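You operate a simulated robot arm through the tools that you are given. There is no shell and no other tool.

The job below is to be done with a simulated two-armed robot. You get a single attempt, and the scene is never put back.

## Task
Couple the test hose and fill the orange pail to its line.
Fine: lock the clamp lever before the outlet valve opens; shut the valve after; no more than drips spilt. Where these are worked on the way, their far stop is far enough and under half their travel is too little: outlet valve.

Only the result counts: the job must be done as asked and must still hold three seconds after the hand-in. Knocking over, shifting, dropping, spilling or breaking anything else fails it.

## Robot
Two 7-joint arms with two-finger grippers on one trunk, on a base that drives. Base frame: it is fixed to the floor where the robot stands at the start and does not move with it; the origin is under the middle of the robot, x ahead of it, y to its left, z up. Units: mm, degrees, N and s.
The left shoulder is at the start at [41, 170, 1223], the right one opposite. With the tool pointing down near the work surface each hand reaches from about 100 to 380 mm from the robot's upright axis, wherever it stands, measured 20 degrees to its own side. Places, roughly: bleed valve [400, -300, 700]; clamp lever [400, -300, 900]; isolator [600, -2000, 1200]; jog button [600, -2100, 1300]; lower valve [500, -900, 700]; outlet valve [400, -200, 700]; pump outlet [500, -300, 900]; reset button [700, -2100, 1200]; reverse switch [600, -2100, 1200]; run button [600, -2000, 1300]; socket switch [1500, -2500, 800]; speed dial [600, -2100, 1300]; stop all button [600, -2000, 1400]; stop button [600, -2000, 1300]; upper valve [500, -700, 700]. Payload 2.69 kg a hand.
The TCP of each hand is the grasp point between the finger pads, 20 mm short of the fingertips. In the tool frame z runs along the fingers and y along their closing line. Largest opening 100 mm; the body of the gripper starts 63 mm behind the TCP.
Orientation is that of the tool frame in the base frame, as [roll, pitch, yaw] about the fixed x, y, z axes, in that order (R = Rz(yaw) Ry(pitch) Rx(roll)). With the fingers straight down and closing along the base's y, the tool's x points along the base's -x, its y along +y and its z along -z.

## Interface
- The arms move only by the tool send_rows. It takes "left_commands", "right_commands" or both (then of equal length, played together; a hand with none holds still); each is a list of rows, each a list of 3 entries, a list of its own where there are three numbers: the shift along the base's x, y, z in cm, then the turn, a rotation vector about the base's x, y, z in degrees, then the gripper command, from -1 (fully open) to 1 (shut), values between in proportion. In form: [[[x, y, z], [ax, ay, az], jaw], ...]. A call has 1 to 20 rows; each row shifts and turns the commanded pose from where the row before left it. Each row takes 0.2 s and may step no farther than 50 mm and 8.6 degrees from the row before; otherwise, or with a gripper value out of range, the whole call is refused. Where a pose cannot be reached the arm comes as near as it can. A force on the tool above 60 N (or 10 N above the force at the start of the call, whichever is more), or a blocked arm, ends the call early, and 0.2 s more pass. Each finger travels about 108 mm/s and halts on what it meets, pressing with about 40 N; the grip force reading is that of the motor and also rises with nothing between the fingers. The clock runs only during rows and for 0.2 s after the last one: add rows that do not move to give the fingers time. It gives the time, the measured TCP pose, the force on the tool (base axes), the opening and the grip force at its end, in the units of the frame above (readings bear some noise), with the torque about the TCP (base axes, N m) and any sound that the robot's microphone picked up.
- Cameras (640 x 400 px; columns grow to the right, rows downward): "scene" is now at [171, -31, 1117]; the picture's right is [-0.33, -0.94, 0.01], its down [-0.53, 0.18, -0.83] and it looks along [0.78, -0.28, -0.56] (base axes); focal length 214 px, centre (320, 200). "left" rides on the left gripper at [70, 19, -99] in its tool frame; the picture's right is [-0.26, 0.97, 0.00], its down [-0.75, -0.20, -0.63] and it looks along [-0.61, -0.16, 0.78] (tool axes); focal length 230 px, centre (320, 200). "right" rides on the right gripper at [70, -19, -99] in its tool frame; the picture's right is [0.26, 0.97, 0.00], its down [-0.75, 0.20, -0.63] and it looks along [-0.61, 0.16, 0.78] (tool axes); focal length 230 px, centre (320, 200). There is no depth. A picture from a camera that has moved, and an enlarged one, comes with that camera's place and axes in the base frame and with its lens.
- grab_frame(camera): a new picture of that camera. No time passes.
- raise_lower(by): slides the trunk up (or, below 0, down) by that many mm; the arms and the scene camera ride with it, the base frame stays. It gives what a move gives, with no picture.
- roll_base(legs): drives the robot by 1 to 6 legs, each [ahead, turn to the left] in mm and degrees, along the robot's own axes; the way and the turn of a leg run together, so that a leg with both is an arc; at most 1500 mm and 180 degrees a leg. The arms and the cameras ride along, it lands a little off, and it stops where it bumps. It gives what a move gives.
- aim_head(pan, tilt): turns the head with the scene camera to pan (to the left, within 60 degrees either way) and tilt (down, from -29 to 69), counted from straight ahead of the robot. It gives what a move gives.
- close_up(camera, box): a new picture of the part [left, top, right, bottom] of that camera's present view, enlarged. No time passes.
- close_job(): hands the job in; it is judged then, once.

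Places have to be worked out from the pictures, the camera data and where the tool is seen. Open the grippers and draw the arms clear of the work before you hand the job in, unless the task says otherwise.

The tools are called after ">>>" by a JSON object that holds its "fn" and its "kwargs". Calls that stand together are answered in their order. send_rows: Moves the arms, as the interface text tells. Its arguments: {"type":"object","properties":{"left_commands":{"type":"array"},"right_commands":{"type":"array"}},"required":[]} The other tools are called the same way: raise_lower (by) slides the trunk up or down; roll_base (legs) drives the base; aim_head (pan, tilt) turns the head that bears the scene camera; grab_frame (camera) takes a picture; close_up (camera, box) takes an enlarged picture of a part of a camera's view; close_job () hands the job in.

At the start:

```text
t: 0.0
left_eef_pos: [431.8, 15.7, 1128.4]
left_ee_rot: [-179.9, -0.1, 179.9]
left_wrist_force: [0.2, -0.2, -0.7]
left_moment: [-0.02, -0.02, 0.02]
left_finger_gap: 99.9
left_finger_force: 0.0
right_eef_pos: [403.1, -407.6, 1174.7]
right_ee_rot: [-180.0, 0.0, 179.9]
right_wrist_force: [-0.1, 0.8, 0.3]
right_moment: [0.03, 0.01, 0.0]
right_finger_gap: 100.3
right_finger_force: 0.0
trunk travel left (down, up): [-450.0, 240.0]
robot x, y, heading: [-1.7, -2.2, -0.1]
head pan, tilt: [-19.3, 33.1]
```

scene: 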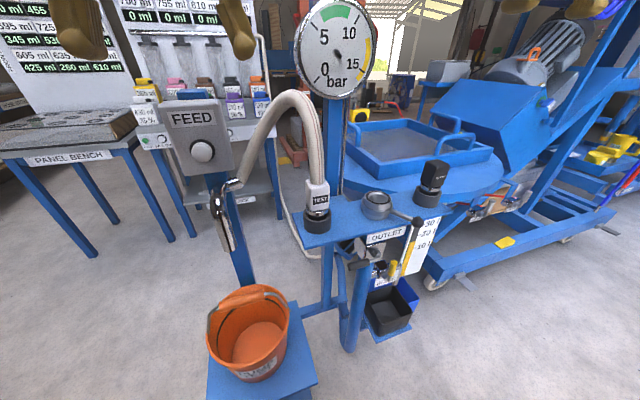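
right: 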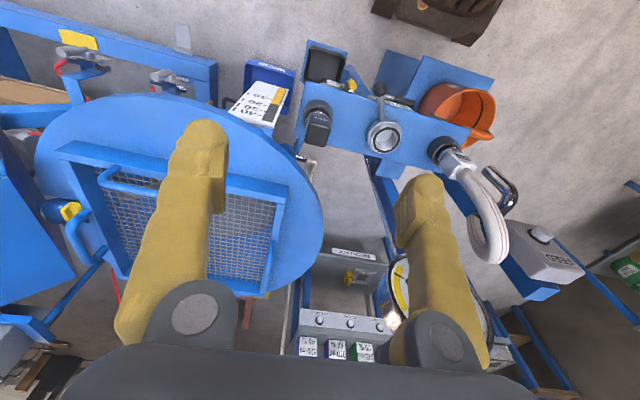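
left: 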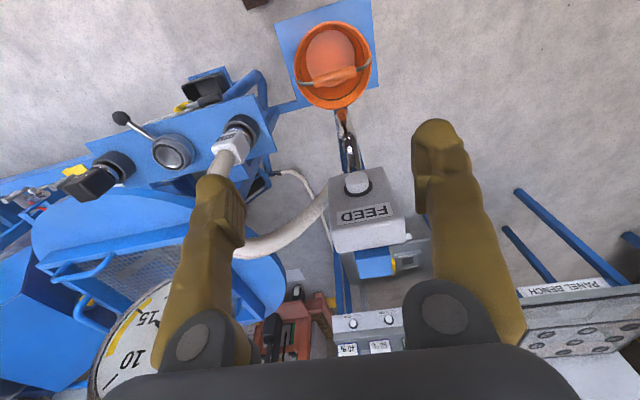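

The pictures show a bench with a parked test hose, a pump outlet coupling with a lever, an outlet valve, and an orange pail under the nozzle or spout. I'll enlarge the views to make out the parts.

>>> {"fn": "close_up", "kwargs": {"camera": "scene", "box": [280, 140, 480, 265]}}

>>> {"fn": "close_up", "kwargs": {"camera": "scene", "box": [300, 220, 460, 320]}}

>>> {"fn": "close_up", "kwargs": {"camera": "scene", "box": [160, 90, 340, 202]}}

>>> {"fn": "close_up", "kwargs": {"camera": "scene", "box": [180, 270, 340, 370]}}

>>> {"fn": "close_up", "kwargs": {"camera": "right", "box": [220, 30, 540, 230]}}

>>> {"fn": "close_up", "kwargs": {"camera": "left", "box": [40, 0, 440, 250]}}

```text
3.20 times, centred on (380, 202) of scene
camera zoom: at [171.0, -31.0, 1117.0], right [-0.33, -0.94, 0.01], down [-0.53, 0.18, -0.83], along [0.78, -0.28, -0.56], focal length 686 px, centre (128, 192)
```

zoom: 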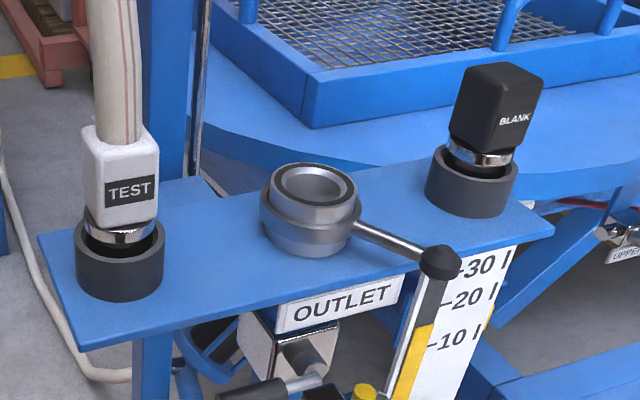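

```text
4.00 times, centred on (380, 270) of scene
camera zoom: at [171.0, -31.0, 1117.0], right [-0.33, -0.94, 0.01], down [-0.53, 0.18, -0.83], along [0.78, -0.28, -0.56], focal length 858 px, centre (80, -80)
```

zoom: 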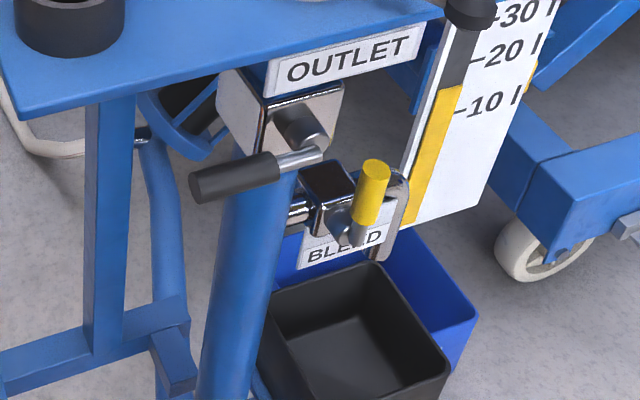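

```text
3.56 times, centred on (250, 146) of scene
camera zoom: at [171.0, -31.0, 1117.0], right [-0.33, -0.94, 0.01], down [-0.53, 0.18, -0.83], along [0.78, -0.28, -0.56], focal length 763 px, centre (569, 392)
```

zoom: 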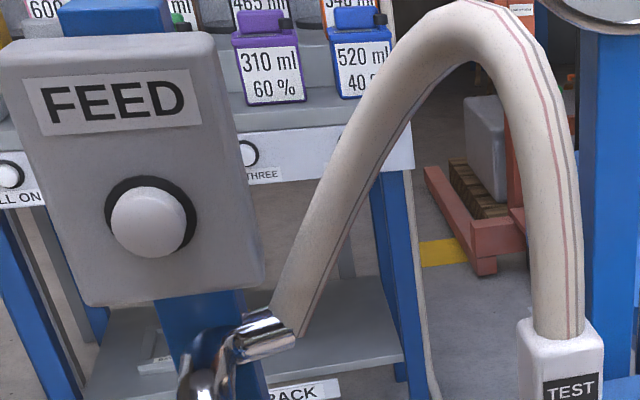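

```text
4.00 times, centred on (260, 320) of scene
camera zoom: at [171.0, -31.0, 1117.0], right [-0.33, -0.94, 0.01], down [-0.53, 0.18, -0.83], along [0.78, -0.28, -0.56], focal length 858 px, centre (560, -280)
```

zoom: 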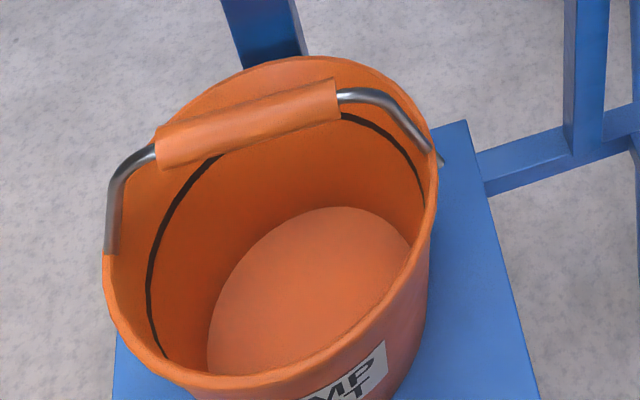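

```text
2.00 times, centred on (380, 130) of right
camera zoom: at [334.5, -426.2, 1273.4], right [-0.25, 0.97, 0.0], down [0.75, 0.2, 0.63], along [0.61, 0.16, -0.78], focal length 460 px, centre (200, 340)
```

zoom: 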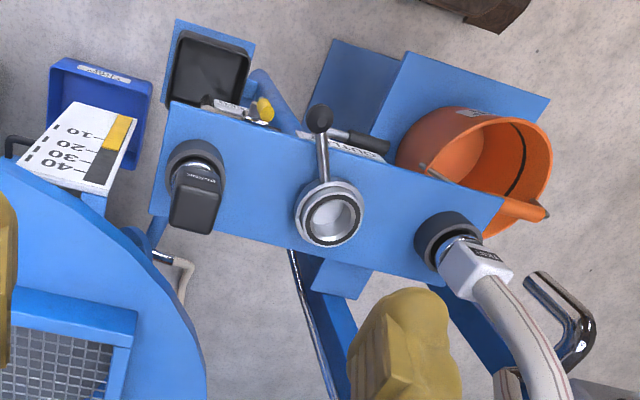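

```text
1.60 times, centred on (240, 125) of left
camera zoom: at [361.2, 35.0, 1228.5], right [0.26, 0.97, 0.0], down [0.75, -0.2, 0.63], along [0.61, -0.16, -0.78], focal length 368 px, centre (448, 320)
```

zoom: 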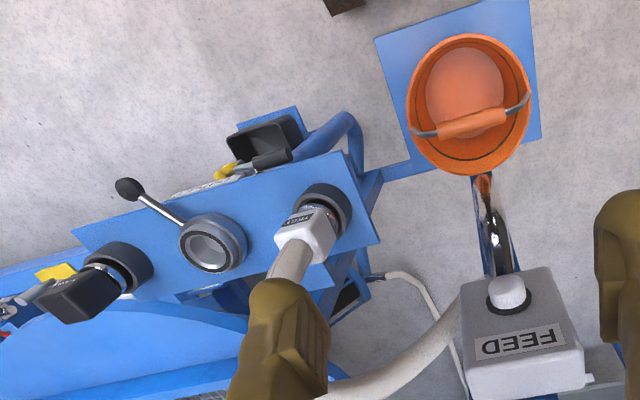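

The views put the outlet ring near [475,-262,862], the TEST plug near [477,-131,850], the blank near [475,-395,842] and the lever knob near [402,-306,859]. I'll look at the gauge, the spout and the signs more closely next.

>>> {"fn": "close_up", "kwargs": {"camera": "scene", "box": [285, 0, 385, 100]}}

>>> {"fn": "close_up", "kwargs": {"camera": "scene", "box": [200, 160, 280, 270]}}

>>> {"fn": "close_up", "kwargs": {"camera": "left", "box": [270, 0, 430, 200]}}

>>> {"fn": "close_up", "kwargs": {"camera": "right", "box": [330, 60, 530, 260]}}

>>> {"fn": "close_up", "kwargs": {"camera": "left", "box": [60, 50, 280, 200]}}

>>> {"fn": "close_up", "kwargs": {"camera": "scene", "box": [0, 0, 290, 180]}}

```text
4.00 times, centred on (335, 50) of scene
camera zoom: at [171.0, -31.0, 1117.0], right [-0.33, -0.94, 0.01], down [-0.53, 0.18, -0.83], along [0.78, -0.28, -0.56], focal length 858 px, centre (260, 800)
```

zoom: 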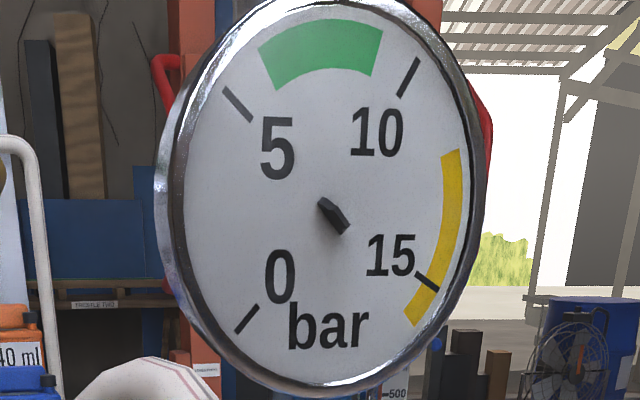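

```text
3.64 times, centred on (240, 215) of scene
camera zoom: at [171.0, -31.0, 1117.0], right [-0.33, -0.94, 0.01], down [-0.53, 0.18, -0.83], along [0.78, -0.28, -0.56], focal length 780 px, centre (611, 146)
```

zoom: 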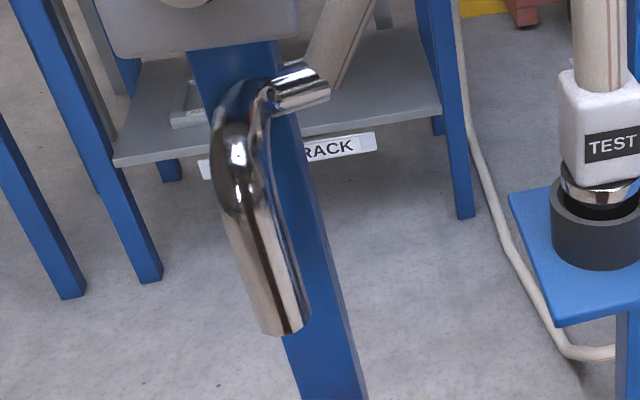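

```text
2.00 times, centred on (350, 100) of left
camera zoom: at [361.2, 35.0, 1228.5], right [0.26, 0.97, 0.0], down [0.75, -0.2, 0.63], along [0.61, -0.16, -0.78], focal length 460 px, centre (260, 400)
```

zoom: 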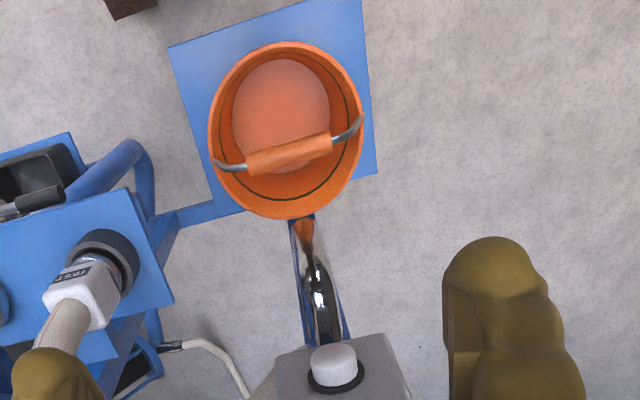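

```text
2.00 times, centred on (430, 160) of right
camera zoom: at [334.5, -426.2, 1273.4], right [-0.25, 0.97, 0.0], down [0.75, 0.2, 0.63], along [0.61, 0.16, -0.78], focal length 460 px, centre (100, 280)
```

zoom: 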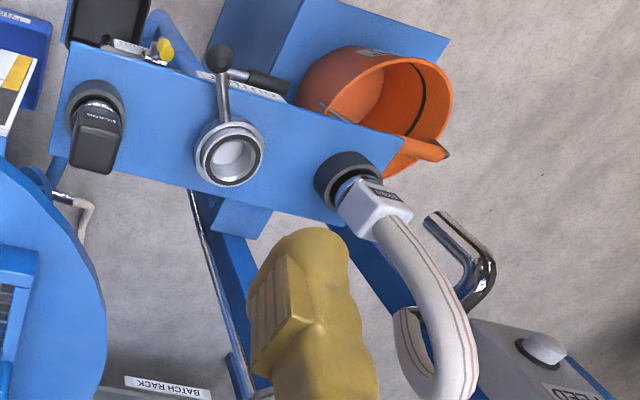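

```text
2.67 times, centred on (170, 125) of left
camera zoom: at [361.2, 35.0, 1228.5], right [0.26, 0.97, 0.0], down [0.75, -0.2, 0.63], along [0.61, -0.16, -0.78], focal length 614 px, centre (720, 400)
```

zoom: 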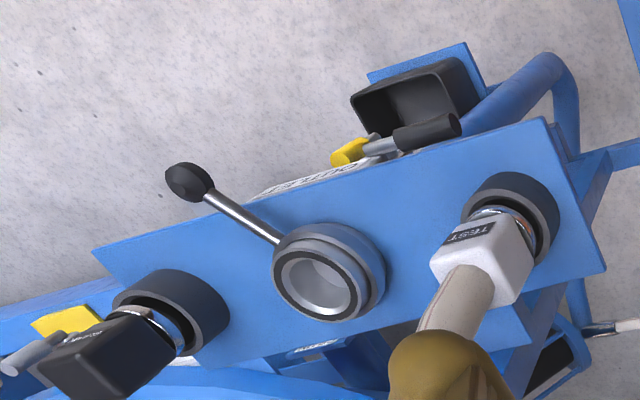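

```text
2.21 times, centred on (145, 90) of scene
camera zoom: at [171.0, -31.0, 1117.0], right [-0.33, -0.94, 0.01], down [-0.53, 0.18, -0.83], along [0.78, -0.28, -0.56], focal length 473 px, centre (706, 443)
```

zoom: 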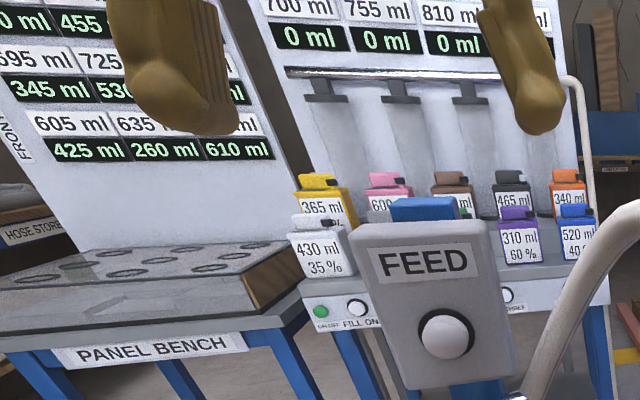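

I'll zoom in on the gauge's hub and the pail's labels. I'll also turn the head to see the other side of the stand.

>>> {"fn": "close_up", "kwargs": {"camera": "scene", "box": [320, 35, 360, 70]}}

>>> {"fn": "close_up", "kwargs": {"camera": "scene", "box": [345, 225, 425, 290]}}

>>> {"fn": "close_up", "kwargs": {"camera": "right", "box": [360, 70, 480, 160]}}

>>> {"fn": "close_up", "kwargs": {"camera": "scene", "box": [205, 285, 305, 385]}}

>>> {"fn": "close_up", "kwargs": {"camera": "scene", "box": [330, 180, 450, 250]}}

```text
11.43 times, centred on (340, 52) of scene
camera zoom: at [171.0, -31.0, 1117.0], right [-0.33, -0.94, 0.01], down [-0.53, 0.18, -0.83], along [0.78, -0.28, -0.56], focal length 2451 px, centre (91, 1886)
```

zoom: 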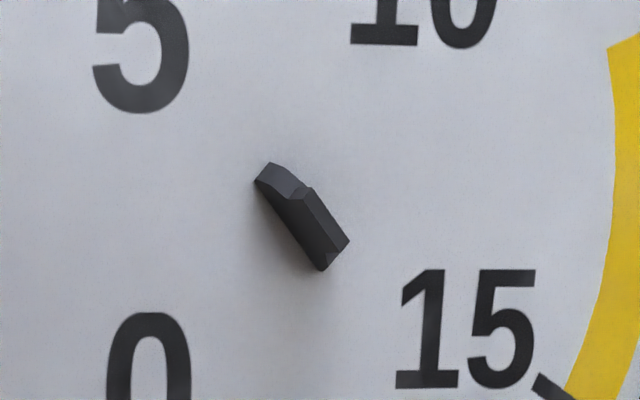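

```text
6.15 times, centred on (385, 258) of scene
camera zoom: at [171.0, -31.0, 1117.0], right [-0.33, -0.94, 0.01], down [-0.53, 0.18, -0.83], along [0.78, -0.28, -0.56], focal length 1320 px, centre (-80, -154)
```

zoom: 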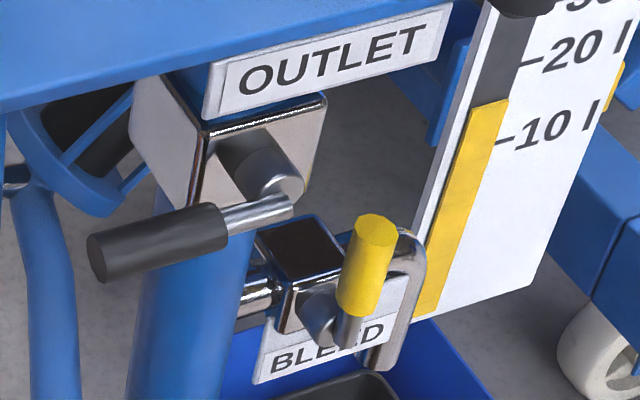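

```text
4.44 times, centred on (420, 115) of right
camera zoom: at [334.5, -426.2, 1273.4], right [-0.25, 0.97, 0.0], down [0.75, 0.2, 0.63], along [0.61, 0.16, -0.78], focal length 1022 px, centre (-124, 578)
```

zoom: 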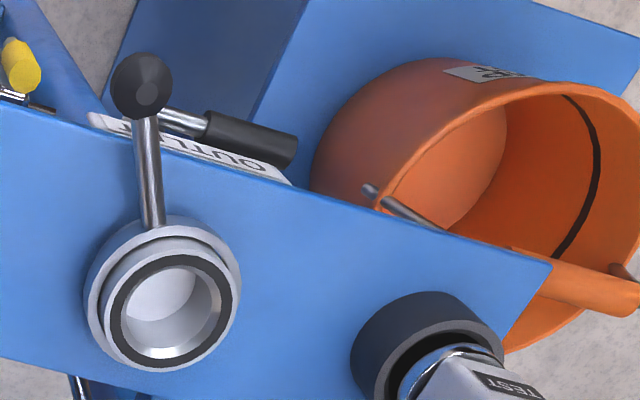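

```text
4.00 times, centred on (255, 335) of scene
camera zoom: at [171.0, -31.0, 1117.0], right [-0.33, -0.94, 0.01], down [-0.53, 0.18, -0.83], along [0.78, -0.28, -0.56], focal length 858 px, centre (580, -340)
```

zoom: 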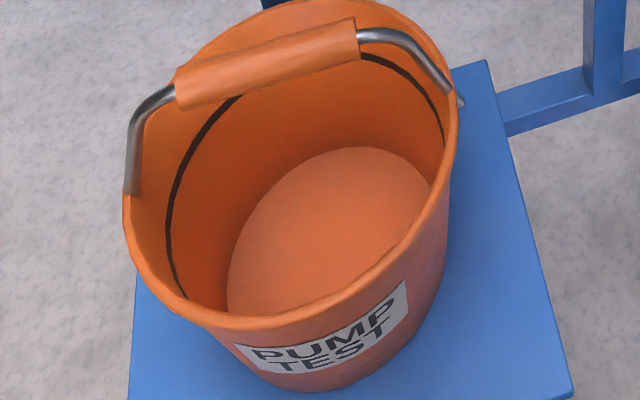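

```text
5.33 times, centred on (390, 215) of scene
camera zoom: at [171.0, -31.0, 1117.0], right [-0.33, -0.94, 0.01], down [-0.53, 0.18, -0.83], along [0.78, -0.28, -0.56], focal length 1144 px, centre (-53, 120)
```

zoom: 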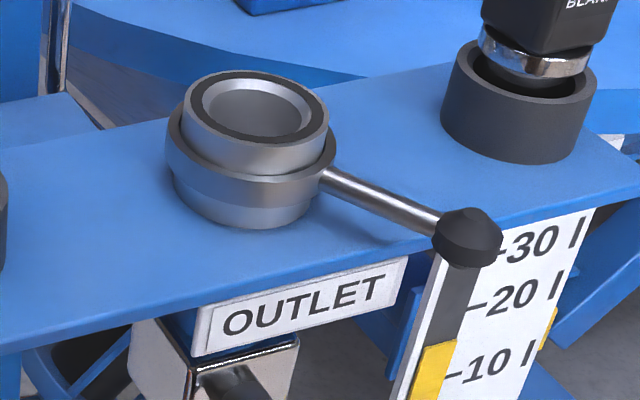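

The outlet valve's handle lies across its pipe and so does the bleed's, so both look shut. I'll turn the head right to see the rest of the plant before touching anything.

>>> {"fn": "aim_head", "kwargs": {"pan": -60, "tilt": 10}}

>>> {"fn": "grab_frame", "kwargs": {"camera": "scene"}}

>>> {"fn": "aim_head", "kwargs": {"pan": -15, "tilt": 5}}

>>> {"fn": "grab_frame", "kwargs": {"camera": "scene"}}

>>> {"fn": "aim_head", "kwargs": {"pan": -30, "tilt": 55}}

>>> {"fn": "grab_frame", "kwargs": {"camera": "scene"}}

```text
t: 1.1
left_eef_pos: [413.6, 17.6, 1135.5]
left_ee_rot: [179.8, 0.9, 179.8]
left_wrist_force: [-0.4, 0.5, -0.5]
left_moment: [0.0, -0.01, -0.03]
left_finger_gap: 100.3
left_finger_force: 0.0
right_eef_pos: [386.4, -405.8, 1181.3]
right_ee_rot: [179.8, 1.0, 179.7]
right_wrist_force: [-0.2, -0.2, 0.4]
right_moment: [-0.01, -0.01, 0.0]
right_finger_gap: 100.1
right_finger_force: 0.1
trunk travel left (down, up): [-450.0, 240.0]
robot x, y, heading: [-2.3, 1.0, -0.1]
head pan, tilt: [-60.0, 10.0]
```

```text
taken
camera scene: at [133.9, -82.1, 1154.7], right [-0.87, -0.5, 0.01], down [-0.1, 0.15, -0.98], along [0.49, -0.85, -0.18], focal length 214 px, centre (320, 200)
```

scene: 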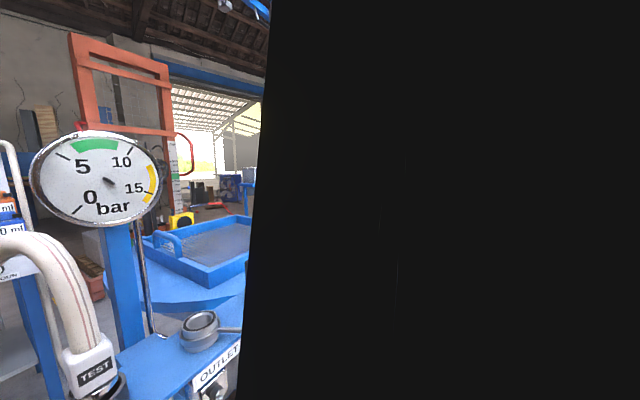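

```text
t: 2.2
left_eef_pos: [413.1, 16.7, 1135.1]
left_ee_rot: [179.9, 0.9, 179.8]
left_wrist_force: [0.4, 0.5, 0.3]
left_moment: [0.0, 0.0, 0.01]
left_finger_gap: 99.7
left_finger_force: 0.1
right_eef_pos: [386.1, -407.8, 1180.2]
right_ee_rot: [179.9, 0.9, 179.8]
right_wrist_force: [0.3, -0.3, 0.9]
right_moment: [-0.01, 0.02, -0.01]
right_finger_gap: 99.8
right_finger_force: 0.0
trunk travel left (down, up): [-450.0, 240.0]
robot x, y, heading: [-3.3, 0.6, -0.1]
head pan, tilt: [-15.0, 5.0]
```

```text
taken
camera scene: at [176.4, -25.5, 1162.1], right [-0.26, -0.97, 0.0], down [-0.1, 0.02, -0.99], along [0.96, -0.26, -0.1], focal length 214 px, centre (320, 200)
```

scene: 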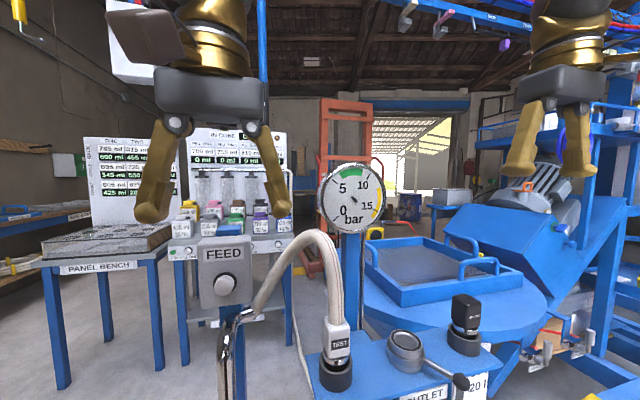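

```text
t: 3.4
left_eef_pos: [414.0, 16.3, 1136.2]
left_ee_rot: [179.9, 0.9, 179.8]
left_wrist_force: [0.3, -0.7, -0.2]
left_moment: [0.0, 0.01, -0.02]
left_finger_gap: 100.1
left_finger_force: 0.0
right_eef_pos: [385.8, -407.9, 1181.0]
right_ee_rot: [179.8, 0.8, 179.8]
right_wrist_force: [-0.3, 0.4, 0.5]
right_moment: [-0.03, -0.01, 0.01]
right_finger_gap: 99.9
right_finger_force: 0.1
trunk travel left (down, up): [-450.0, 240.0]
robot x, y, heading: [0.7, -1.2, -0.0]
head pan, tilt: [-30.0, 55.0]
```

```text
taken
camera scene: at [148.8, -37.7, 1086.2], right [-0.5, -0.87, 0.01], down [-0.72, 0.41, -0.56], along [0.48, -0.29, -0.83], focal length 214 px, centre (320, 200)
```

scene: 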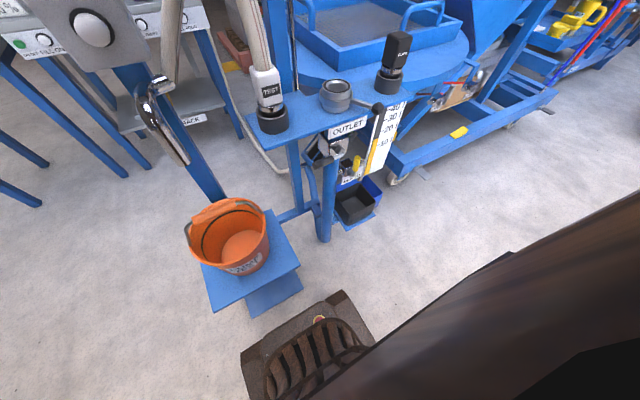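

The head camera now shows the stand from above. I'll aim it back level to read the gauge, then down and left to see the pail and spout.

>>> {"fn": "aim_head", "kwargs": {"pan": -20, "tilt": 0}}

>>> {"fn": "close_up", "kwargs": {"camera": "scene", "box": [290, 150, 450, 250]}}

>>> {"fn": "aim_head", "kwargs": {"pan": 0, "tilt": 35}}

>>> {"fn": "grab_frame", "kwargs": {"camera": "scene"}}

>>> {"fn": "close_up", "kwargs": {"camera": "scene", "box": [240, 60, 480, 210]}}

>>> {"fn": "close_up", "kwargs": {"camera": "scene", "box": [240, 180, 480, 330]}}

```text
t: 4.6
left_eef_pos: [413.4, 16.7, 1135.8]
left_ee_rot: [179.8, 0.9, 179.8]
left_wrist_force: [0.3, -0.1, 0.6]
left_moment: [0.01, 0.0, 0.0]
left_finger_gap: 99.8
left_finger_force: 0.0
right_eef_pos: [385.9, -407.4, 1180.7]
right_ee_rot: [179.9, 0.9, 179.9]
right_wrist_force: [-1.0, 0.7, 0.4]
right_moment: [0.01, 0.01, 0.0]
right_finger_gap: 100.1
right_finger_force: 0.0
trunk travel left (down, up): [-450.0, 240.0]
robot x, y, heading: [-0.2, 0.1, -0.1]
head pan, tilt: [-20.0, 0.0]
```

```text
4.00 times, centred on (370, 200) of scene
camera zoom: at [172.4, -32.5, 1170.1], right [-0.34, -0.94, 0.01], down [-0.02, 0.0, -1.0], along [0.94, -0.34, -0.02], focal length 858 px, centre (120, 200)
```

zoom: 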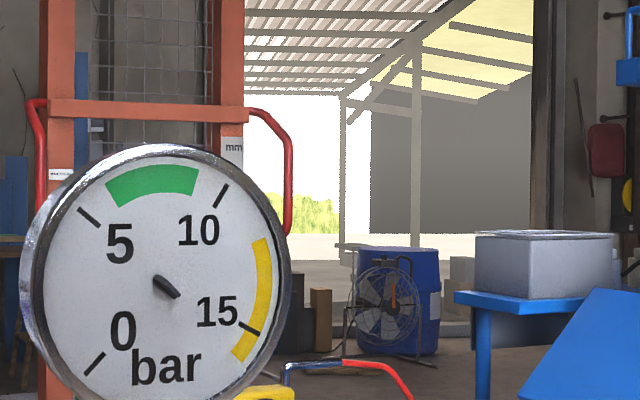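

```text
t: 5.6
left_eef_pos: [414.2, 16.6, 1135.6]
left_ee_rot: [179.9, 0.8, 179.8]
left_wrist_force: [-0.2, -1.0, 1.2]
left_moment: [-0.02, 0.0, -0.02]
left_finger_gap: 100.2
left_finger_force: 0.0
right_eef_pos: [386.0, -407.6, 1180.7]
right_ee_rot: [180.0, 0.9, 179.8]
right_wrist_force: [0.6, -0.6, -0.3]
right_moment: [0.01, -0.01, -0.03]
right_finger_gap: 100.1
right_finger_force: 0.1
trunk travel left (down, up): [-450.0, 240.0]
robot x, y, heading: [-2.8, -0.5, 0.1]
head pan, tilt: [0.0, 35.0]
```

```text
taken
camera scene: at [174.9, -1.7, 1114.0], right [0.0, -1.0, 0.0], down [-0.59, 0.0, -0.81], along [0.81, 0.0, -0.59], focal length 214 px, centre (320, 200)
```

scene: 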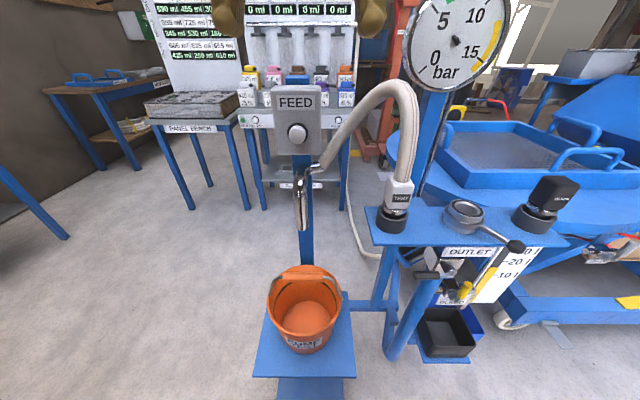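

```text
2.67 times, centred on (360, 135) of scene
camera zoom: at [174.9, -1.7, 1114.0], right [0.0, -1.0, 0.0], down [-0.59, 0.0, -0.81], along [0.81, 0.0, -0.59], focal length 572 px, centre (213, 373)
```

zoom: 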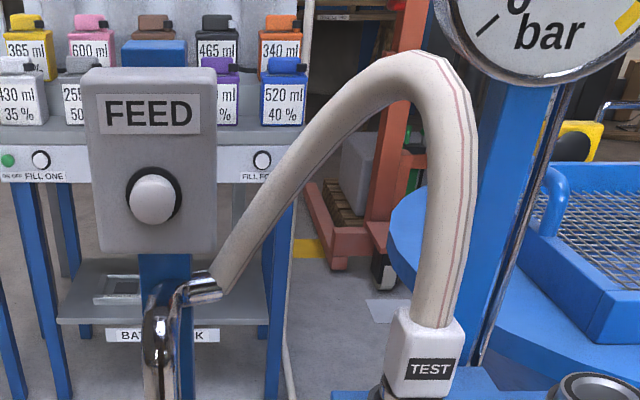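

```text
2.67 times, centred on (360, 255) of scene
camera zoom: at [174.9, -1.7, 1114.0], right [0.0, -1.0, 0.0], down [-0.59, 0.0, -0.81], along [0.81, 0.0, -0.59], focal length 572 px, centre (213, 53)
```

zoom: 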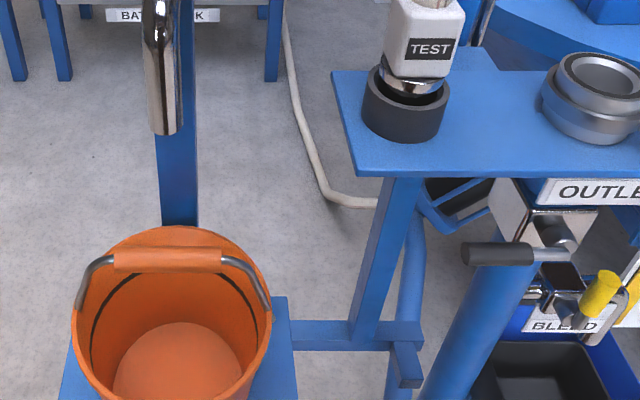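

The spout hangs in front of the FEED post near [525,38,770], above the back part of the pail. I'll take the hand cameras' current views and a close look at the gauge from here.

>>> {"fn": "close_up", "kwargs": {"camera": "scene", "box": [400, 0, 520, 90]}}

>>> {"fn": "grab_frame", "kwargs": {"camera": "left"}}

>>> {"fn": "grab_frame", "kwargs": {"camera": "right"}}

>>> {"fn": "close_up", "kwargs": {"camera": "scene", "box": [360, 190, 560, 340]}}

>>> {"fn": "close_up", "kwargs": {"camera": "scene", "box": [270, 150, 350, 240]}}

```text
4.44 times, centred on (460, 45) of scene
camera zoom: at [174.9, -1.7, 1114.0], right [0.0, -1.0, 0.0], down [-0.59, 0.0, -0.81], along [0.81, 0.0, -0.59], focal length 953 px, centre (-302, 889)
```

zoom: 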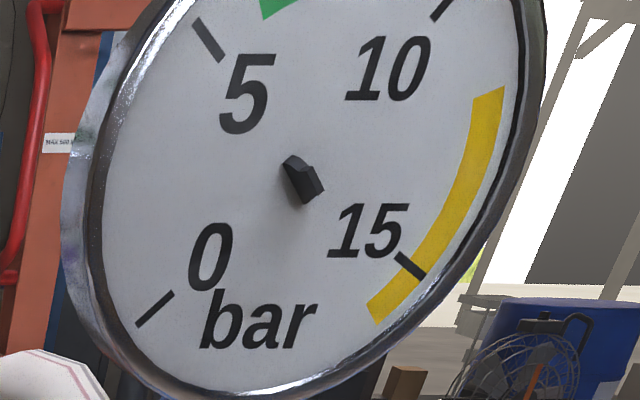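

```text
taken
camera left: at [342.1, 34.9, 1234.0], right [0.26, 0.97, 0.01], down [0.74, -0.2, 0.64], along [0.62, -0.16, -0.77], focal length 230 px, centre (320, 200)
```

left: 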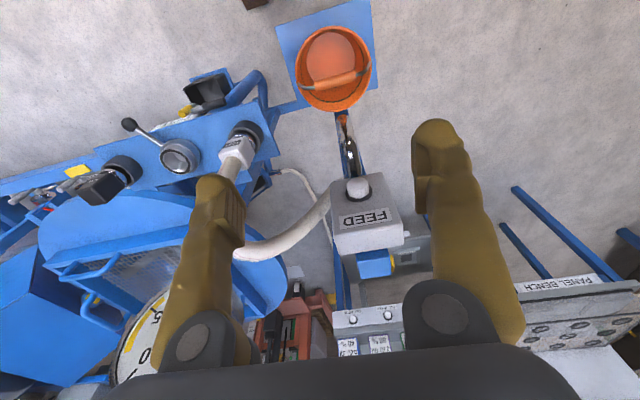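

```text
taken
camera right: at [314.5, -426.2, 1278.3], right [-0.25, 0.97, 0.0], down [0.74, 0.2, 0.64], along [0.62, 0.16, -0.77], focal length 230 px, centre (320, 200)
```

right: 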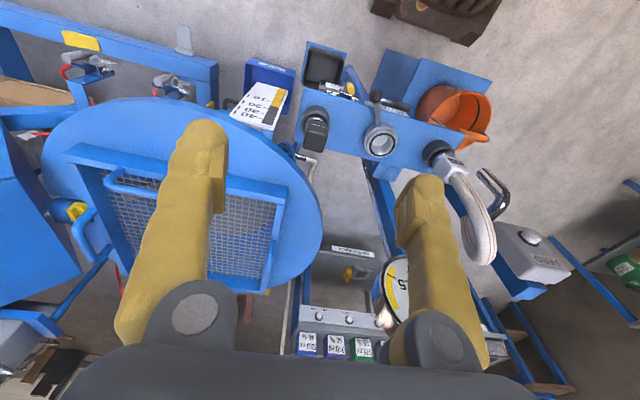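

```text
2.67 times, centred on (460, 265) of scene
camera zoom: at [174.9, -1.7, 1114.0], right [0.0, -1.0, 0.0], down [-0.59, 0.0, -0.81], along [0.81, 0.0, -0.59], focal length 572 px, centre (-53, 27)
```

zoom: 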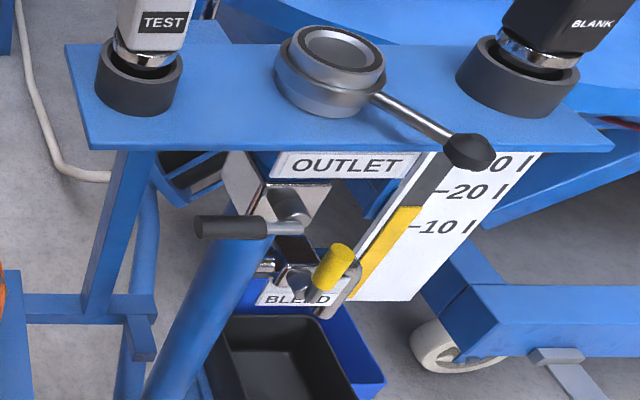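

```text
4.44 times, centred on (310, 195) of scene
camera zoom: at [174.9, -1.7, 1114.0], right [0.0, -1.0, 0.0], down [-0.59, 0.0, -0.81], along [0.81, 0.0, -0.59], focal length 953 px, centre (364, 222)
```

zoom: 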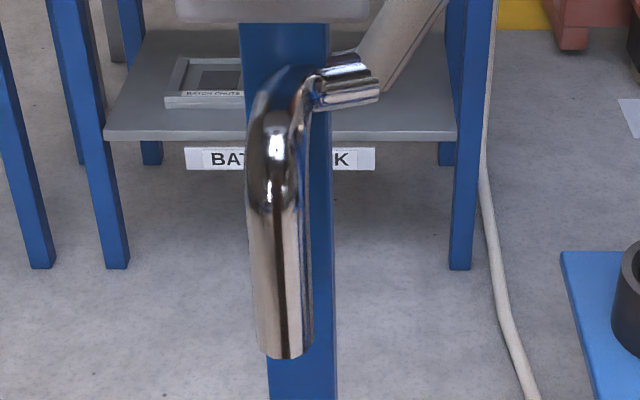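

I'll zoom in on the spout from both hand cameras to fix its tip and pouring direction relative to the pail.

>>> {"fn": "close_up", "kwargs": {"camera": "left", "box": [280, 30, 400, 200]}}

>>> {"fn": "close_up", "kwargs": {"camera": "right", "box": [410, 70, 560, 270]}}

>>> {"fn": "close_up", "kwargs": {"camera": "right", "box": [290, 40, 500, 170]}}

```text
2.35 times, centred on (340, 115) of left
camera zoom: at [342.1, 34.9, 1234.0], right [0.26, 0.97, 0.01], down [0.74, -0.2, 0.64], along [0.62, -0.16, -0.77], focal length 541 px, centre (273, 400)
```

zoom: 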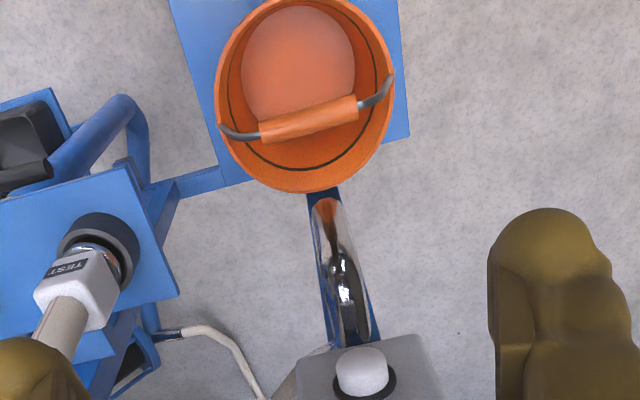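

```text
2.00 times, centred on (485, 170) of right
camera zoom: at [314.5, -426.2, 1278.3], right [-0.25, 0.97, 0.0], down [0.74, 0.2, 0.64], along [0.62, 0.16, -0.77], focal length 460 px, centre (-10, 260)
```

zoom: 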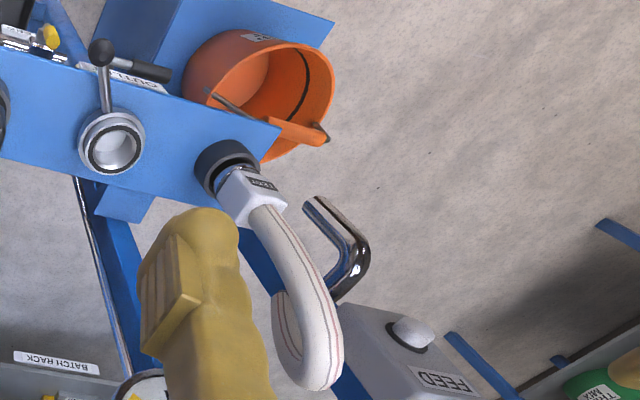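

```text
3.05 times, centred on (395, 105) of right
camera zoom: at [314.5, -426.2, 1278.3], right [-0.25, 0.97, 0.0], down [0.74, 0.2, 0.64], along [0.62, 0.16, -0.77], focal length 701 px, centre (91, 490)
```

zoom: 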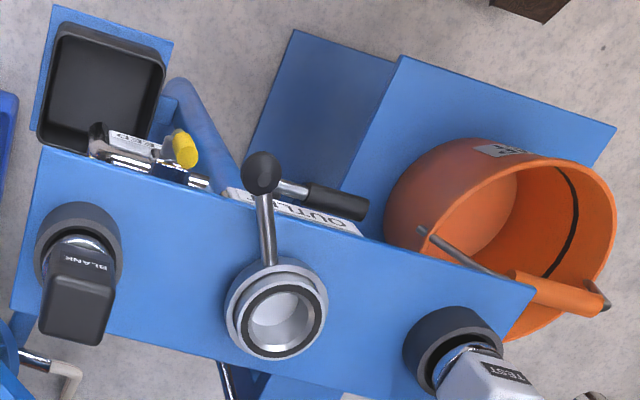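

The spout tip works out near [511,37,797], inside the pail's rim (centre about [452,42,630], radius about 85). The outlet valve handle is near [428,-190..-260,748]. I'll move the left arm aside, and tilt and lower the right hand in front of the stand to test its reach.

>>> {"fn": "send_rows", "kwargs": {"right_commands": [[[-0.8, 2.2, -2.6], [0, -7.2, 0], -1], [[-0.8, 2.2, -2.6], [0, -7.2, 0], -1], [[-0.8, 2.2, -2.6], [0, -7.2, 0], -1], [[-0.8, 2.2, -2.6], [0, -7.2, 0], -1], [[-0.8, 2.2, -2.6], [0, -7.2, 0], -1], [[-0.8, 2.2, -2.6], [0, -7.2, 0], -1], [[-0.8, 2.2, -2.6], [0, -7.2, 0], -1], [[0, 0, 0], [0, 0, 0], -1]], "left_commands": [[[-1, 2, 0], [0, 0, 0], -1], [[-1, 2, 0], [0, 0, 0], -1], [[-1, 2, 0], [0, 0, 0], -1], [[-1, 2, 0], [0, 0, 0], -1], [[-1, 2, 0], [0, 0, 0], -1], [[-1, 2, 0], [0, 0, 0], -1], [[-1, 2, 0], [0, 0, 0], -1], [[0, 0, 0], [0, 0, 0], -1]]}}

>>> {"fn": "grab_frame", "kwargs": {"camera": "right"}}

>>> {"fn": "grab_frame", "kwargs": {"camera": "scene"}}

```text
t: 7.4
left_eef_pos: [342.4, 156.8, 1135.4]
left_ee_rot: [179.9, 0.9, 179.7]
left_wrist_force: [-0.1, 0.0, 0.5]
left_moment: [0.03, -0.02, -0.01]
left_finger_gap: 99.8
left_finger_force: 0.0
right_eef_pos: [410.2, -275.1, 990.1]
right_ee_rot: [-180.0, 52.0, 179.4]
right_wrist_force: [0.1, 0.3, 0.2]
right_moment: [0.01, -0.01, 0.01]
right_finger_gap: 100.0
right_finger_force: 0.1
right hand out of reach, approached as far as the arm can: row 4, 5, 6, 7
trunk travel left (down, up): [-450.0, 240.0]
robot x, y, heading: [-0.7, 2.6, -0.2]
head pan, tilt: [0.0, 35.0]
```

```text
taken
camera right: at [290.1, -293.3, 995.8], right [-0.15, 0.97, -0.2], down [-0.03, 0.2, 0.98], along [0.99, 0.15, 0.0], focal length 230 px, centre (320, 200)
```

right: 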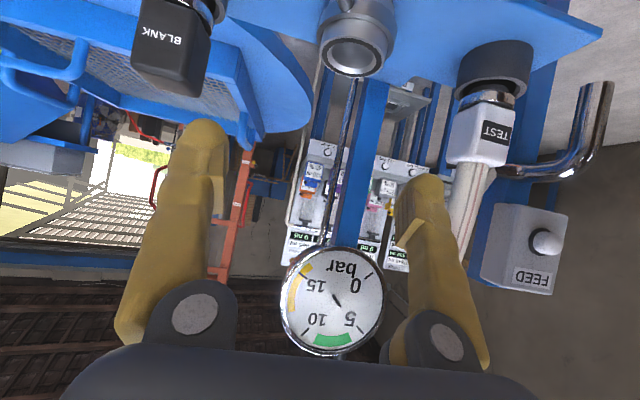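

```text
taken
camera scene: at [174.2, -1.9, 1114.1], right [0.0, -1.0, 0.0], down [-0.59, 0.0, -0.81], along [0.81, 0.0, -0.59], focal length 214 px, centre (320, 200)
```

scene: 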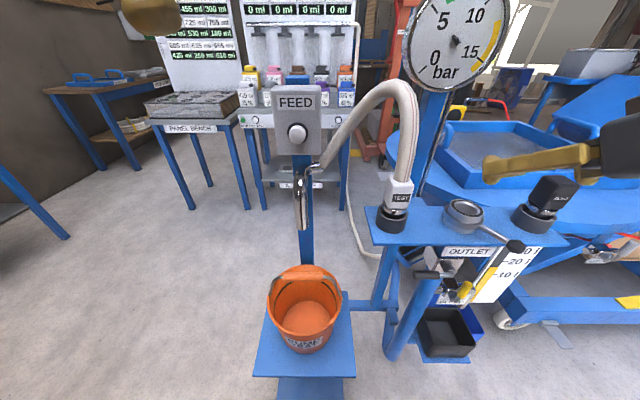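

The right hand is now tilted and facing the stand, with its camera picture upside down. I'll zoom in on the gauge and on the plug from here.

>>> {"fn": "close_up", "kwargs": {"camera": "right", "box": [270, 235, 400, 365]}}

>>> {"fn": "close_up", "kwargs": {"camera": "right", "box": [300, 0, 620, 200]}}

```text
3.08 times, centred on (335, 300) of right
camera zoom: at [290.1, -293.3, 995.8], right [-0.15, 0.97, -0.2], down [-0.03, 0.2, 0.98], along [0.99, 0.15, 0.0], focal length 708 px, centre (274, -108)
```

zoom: 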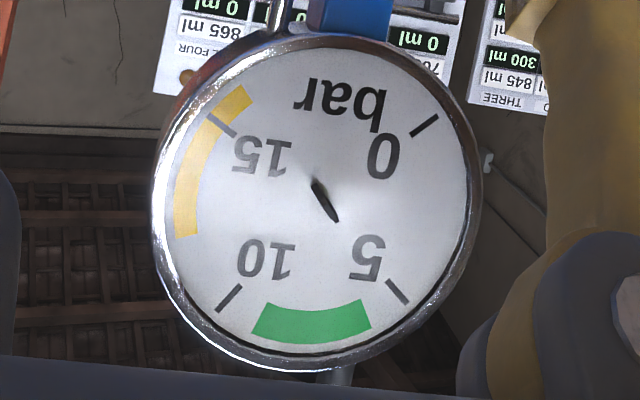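

```text
2.00 times, centred on (460, 100) of right
camera zoom: at [290.1, -293.3, 995.8], right [-0.15, 0.97, -0.2], down [-0.03, 0.2, 0.98], along [0.99, 0.15, 0.0], focal length 460 px, centre (40, 400)
```

zoom: 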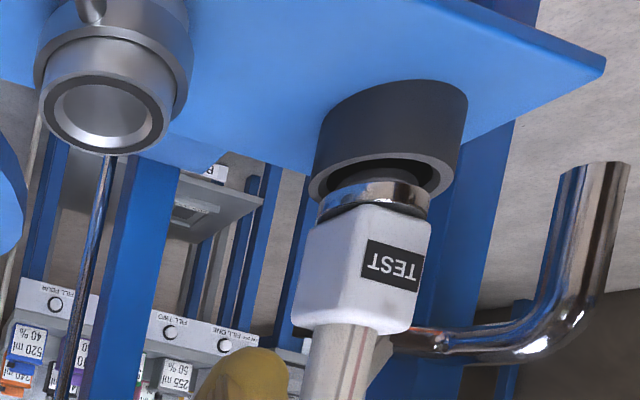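

The plug body sits near [478,-131,906], about 44 mm square and spanning z 874 to 938. The outlet mouth is near [474,-262,874]. I'll make a small move to learn how the commanded pose relates to the clipped one.

>>> {"fn": "send_rows", "kwargs": {"right_commands": [[[0, 3, 0], [0, 0, 0], -1], [[0, 3, 0], [0, 0, 0], -1], [[0, 0, 0], [0, 0, 0], -1]]}}

```text
t: 8.2
left_eef_pos: [344.4, 156.4, 1135.3]
left_ee_rot: [180.0, 1.0, 179.8]
left_wrist_force: [0.0, -0.5, -0.9]
left_moment: [0.04, 0.01, 0.01]
left_finger_gap: 100.2
left_finger_force: 0.0
right_eef_pos: [412.6, -215.9, 988.3]
right_ee_rot: [179.8, 52.1, 179.3]
right_wrist_force: [0.4, 0.6, -0.7]
right_moment: [0.02, 0.01, 0.05]
right_finger_gap: 100.1
right_finger_force: 0.1
trunk travel left (down, up): [-450.0, 240.0]
robot x, y, heading: [-0.4, -1.0, 0.1]
head pan, tilt: [0.0, 35.0]
```

Each call starts from the actual pose, so the moves are predictable. I'll bring the right hand in front of the plug at its height, still clear of it.

>>> {"fn": "send_rows", "kwargs": {"right_commands": [[[0, 2.8, 0], [0, 0, 0], -1], [[0, 2.8, 0], [0, 0, 0], -1], [[0, 2.8, 0], [0, 0, 0], -1], [[0, 0, -2.7], [0, 0, 0], -1], [[0, 0, -2.7], [0, 0, 0], -1], [[0, 0, -2.7], [0, 0, 0], -1], [[0, 0, 0], [0, 0, 0], -1]]}}

>>> {"fn": "grab_frame", "kwargs": {"camera": "right"}}

>>> {"fn": "grab_frame", "kwargs": {"camera": "scene"}}

```text
t: 9.8
left_eef_pos: [341.6, 156.5, 1133.9]
left_ee_rot: [179.9, 0.9, 179.8]
left_wrist_force: [-0.2, -0.1, -0.1]
left_moment: [-0.01, -0.02, -0.01]
left_finger_gap: 100.1
left_finger_force: 0.1
right_eef_pos: [404.9, -129.4, 908.2]
right_ee_rot: [179.7, 51.3, 179.7]
right_wrist_force: [-0.2, -0.2, 0.7]
right_moment: [-0.02, 0.0, 0.0]
right_finger_gap: 100.0
right_finger_force: 0.0
trunk travel left (down, up): [-450.0, 240.0]
robot x, y, heading: [-0.8, -0.2, 0.2]
head pan, tilt: [0.0, 35.0]
```

```text
taken
camera right: at [283.7, -147.7, 915.3], right [-0.16, 0.97, -0.2], down [-0.02, 0.2, 0.98], along [0.99, 0.16, -0.01], focal length 230 px, centre (320, 200)
```

right: 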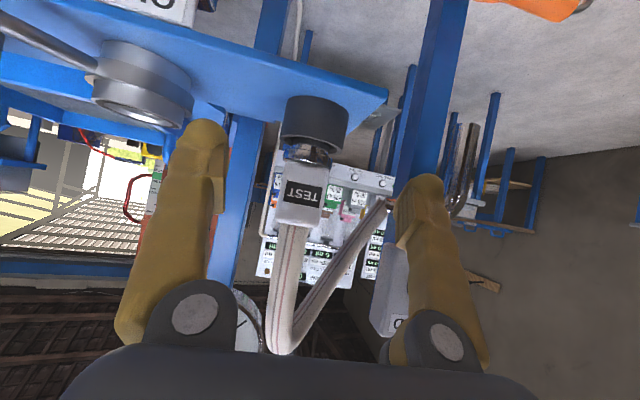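

```text
taken
camera scene: at [174.6, -1.4, 1114.0], right [0.0, -1.0, 0.0], down [-0.59, 0.0, -0.81], along [0.81, 0.0, -0.59], focal length 214 px, centre (320, 200)
```

scene: 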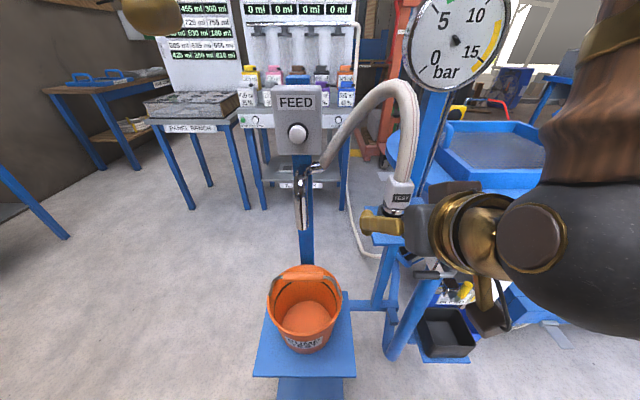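

The plug is nearly centred between the open fingers. I'll zoom in to check the body's yaw and height before closing in.

>>> {"fn": "close_up", "kwargs": {"camera": "right", "box": [220, 80, 420, 260]}}

>>> {"fn": "close_up", "kwargs": {"camera": "scene", "box": [350, 160, 450, 250]}}

```text
2.22 times, centred on (320, 170) of right
camera zoom: at [283.7, -147.7, 915.3], right [-0.16, 0.97, -0.2], down [-0.02, 0.2, 0.98], along [0.99, 0.16, -0.01], focal length 511 px, centre (320, 267)
```

zoom: 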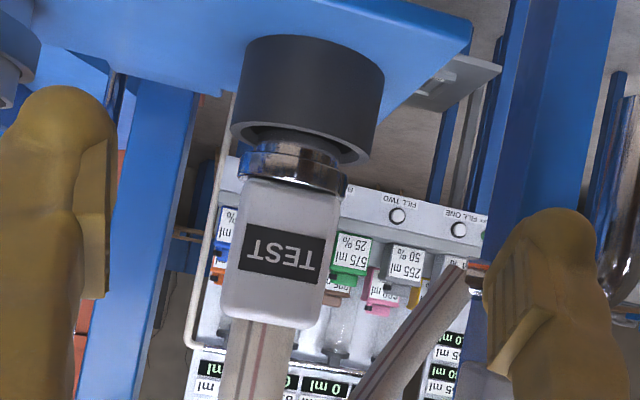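

```text
4.44 times, centred on (400, 205) of scene
camera zoom: at [174.6, -1.4, 1114.0], right [0.0, -1.0, 0.0], down [-0.59, 0.0, -0.81], along [0.81, 0.0, -0.59], focal length 953 px, centre (-36, 178)
```

zoom: 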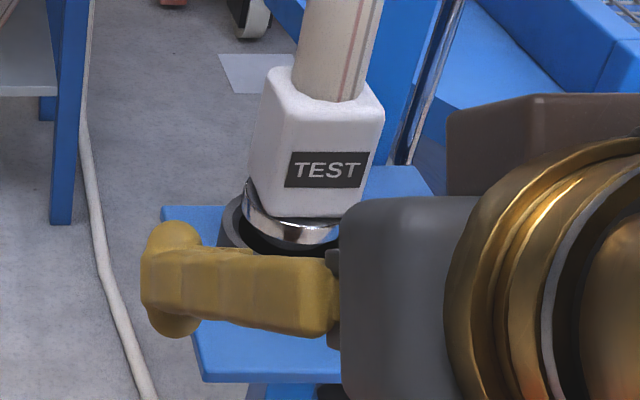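

The body spans about z 889 to 936, roughly 40 mm wide and squarely facing me. I'll advance about 70 mm so the fingers straddle it.

>>> {"fn": "send_rows", "kwargs": {"right_commands": [[[1.8, -0.1, 0.1], [0, 0, 0], -1], [[1.8, -0.1, 0], [0, 0, 0], -1], [[1.8, 0, 0], [0, 0, 0], -1], [[1.6, 0, 0], [0, 0, 0], -1], [[0, 0, 0], [0, 0, 0], -1]]}}

>>> {"fn": "grab_frame", "kwargs": {"camera": "right"}}

>>> {"fn": "close_up", "kwargs": {"camera": "scene", "box": [350, 160, 450, 250]}}

```text
t: 11.0
left_eef_pos: [341.8, 155.8, 1134.5]
left_ee_rot: [179.9, 0.8, 179.9]
left_wrist_force: [0.0, -0.4, 0.9]
left_moment: [0.01, 0.03, 0.0]
left_finger_gap: 100.1
left_finger_force: 0.0
right_eef_pos: [475.7, -130.9, 909.2]
right_ee_rot: [179.6, 51.3, 179.8]
right_wrist_force: [-0.4, 0.8, 0.2]
right_moment: [0.02, 0.01, -0.02]
right_finger_gap: 100.0
right_finger_force: 0.0
trunk travel left (down, up): [-450.0, 240.0]
robot x, y, heading: [-0.4, -3.4, -0.3]
head pan, tilt: [0.0, 35.0]
```

```text
taken
camera right: at [354.4, -149.8, 915.6], right [-0.16, 0.97, -0.2], down [-0.02, 0.2, 0.98], along [0.99, 0.16, -0.01], focal length 230 px, centre (320, 200)
```

right: 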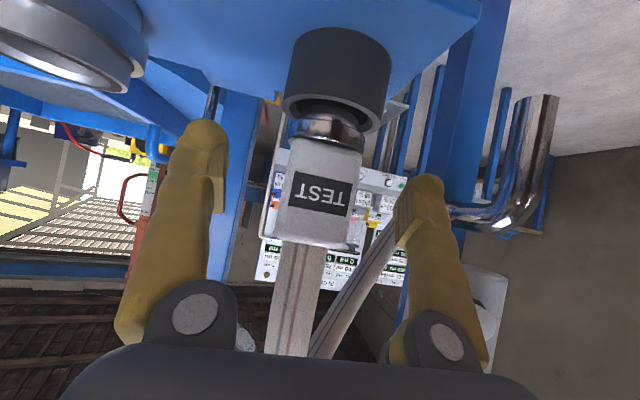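

```text
4.44 times, centred on (400, 205) of scene
camera zoom: at [174.8, -1.6, 1113.9], right [0.0, -1.0, 0.0], down [-0.59, 0.0, -0.81], along [0.81, 0.0, -0.59], focal length 953 px, centre (-36, 178)
```

zoom: 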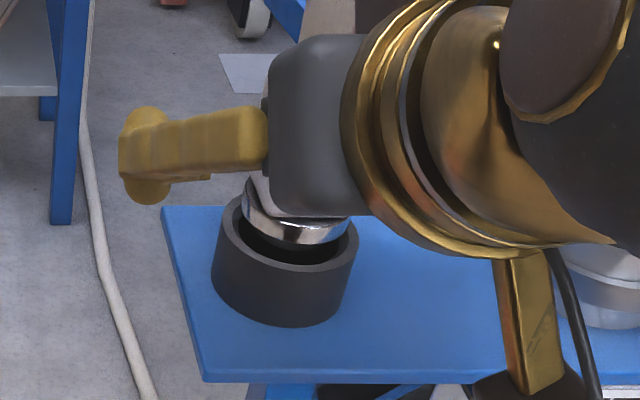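

The body lies between the fingers, but I want its depth before gripping, so I'll zoom in on the present view.

>>> {"fn": "close_up", "kwargs": {"camera": "right", "box": [220, 80, 420, 260]}}

>>> {"fn": "grab_frame", "kwargs": {"camera": "left"}}

```text
2.22 times, centred on (320, 170) of right
camera zoom: at [354.4, -149.8, 915.6], right [-0.16, 0.97, -0.2], down [-0.02, 0.2, 0.98], along [0.99, 0.16, -0.01], focal length 511 px, centre (320, 267)
```

zoom: 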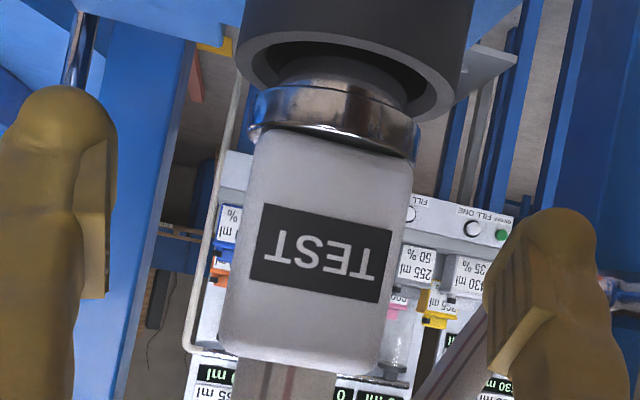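

```text
taken
camera left: at [270.8, 174.3, 1233.3], right [0.26, 0.97, 0.01], down [0.74, -0.2, 0.64], along [0.62, -0.16, -0.77], focal length 230 px, centre (320, 200)
```

left: 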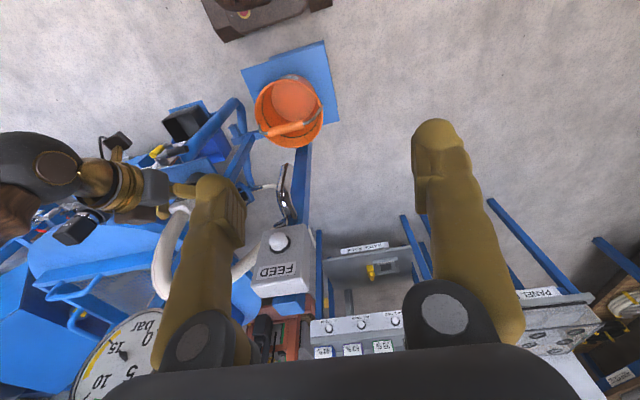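

The label face is at about x 460 and the body centre near x 479, so the TCP is well placed. I'll close the fingers on the plug.

>>> {"fn": "send_rows", "kwargs": {"right_commands": [[[0, 0, 0], [0, 0, 0], 1], [[0, 0, 0], [0, 0, 0], 1], [[0, 0, 0], [0, 0, 0], 1], [[0, 0, 0], [0, 0, 0], 1]]}}

>>> {"fn": "grab_frame", "kwargs": {"camera": "right"}}

```text
t: 12.0
left_eef_pos: [342.3, 155.7, 1134.2]
left_ee_rot: [179.9, 0.9, 179.7]
left_wrist_force: [0.3, 0.4, 0.6]
left_moment: [0.0, 0.0, -0.01]
left_finger_gap: 100.0
left_finger_force: 0.1
right_eef_pos: [476.1, -131.3, 907.9]
right_ee_rot: [179.7, 51.2, 179.7]
right_wrist_force: [0.3, -0.3, 1.0]
right_moment: [-0.03, -0.07, -0.01]
right_finger_gap: 34.9
right_finger_force: 40.0
trunk travel left (down, up): [-450.0, 240.0]
robot x, y, heading: [0.3, -1.2, -0.1]
head pan, tilt: [0.0, 35.0]
```

```text
taken
camera right: at [354.2, -149.8, 915.5], right [-0.16, 0.97, -0.2], down [-0.02, 0.2, 0.98], along [0.99, 0.16, -0.01], focal length 230 px, centre (320, 200)
```

right: 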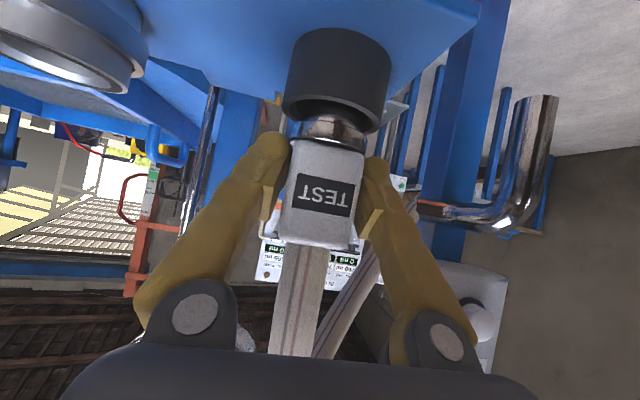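

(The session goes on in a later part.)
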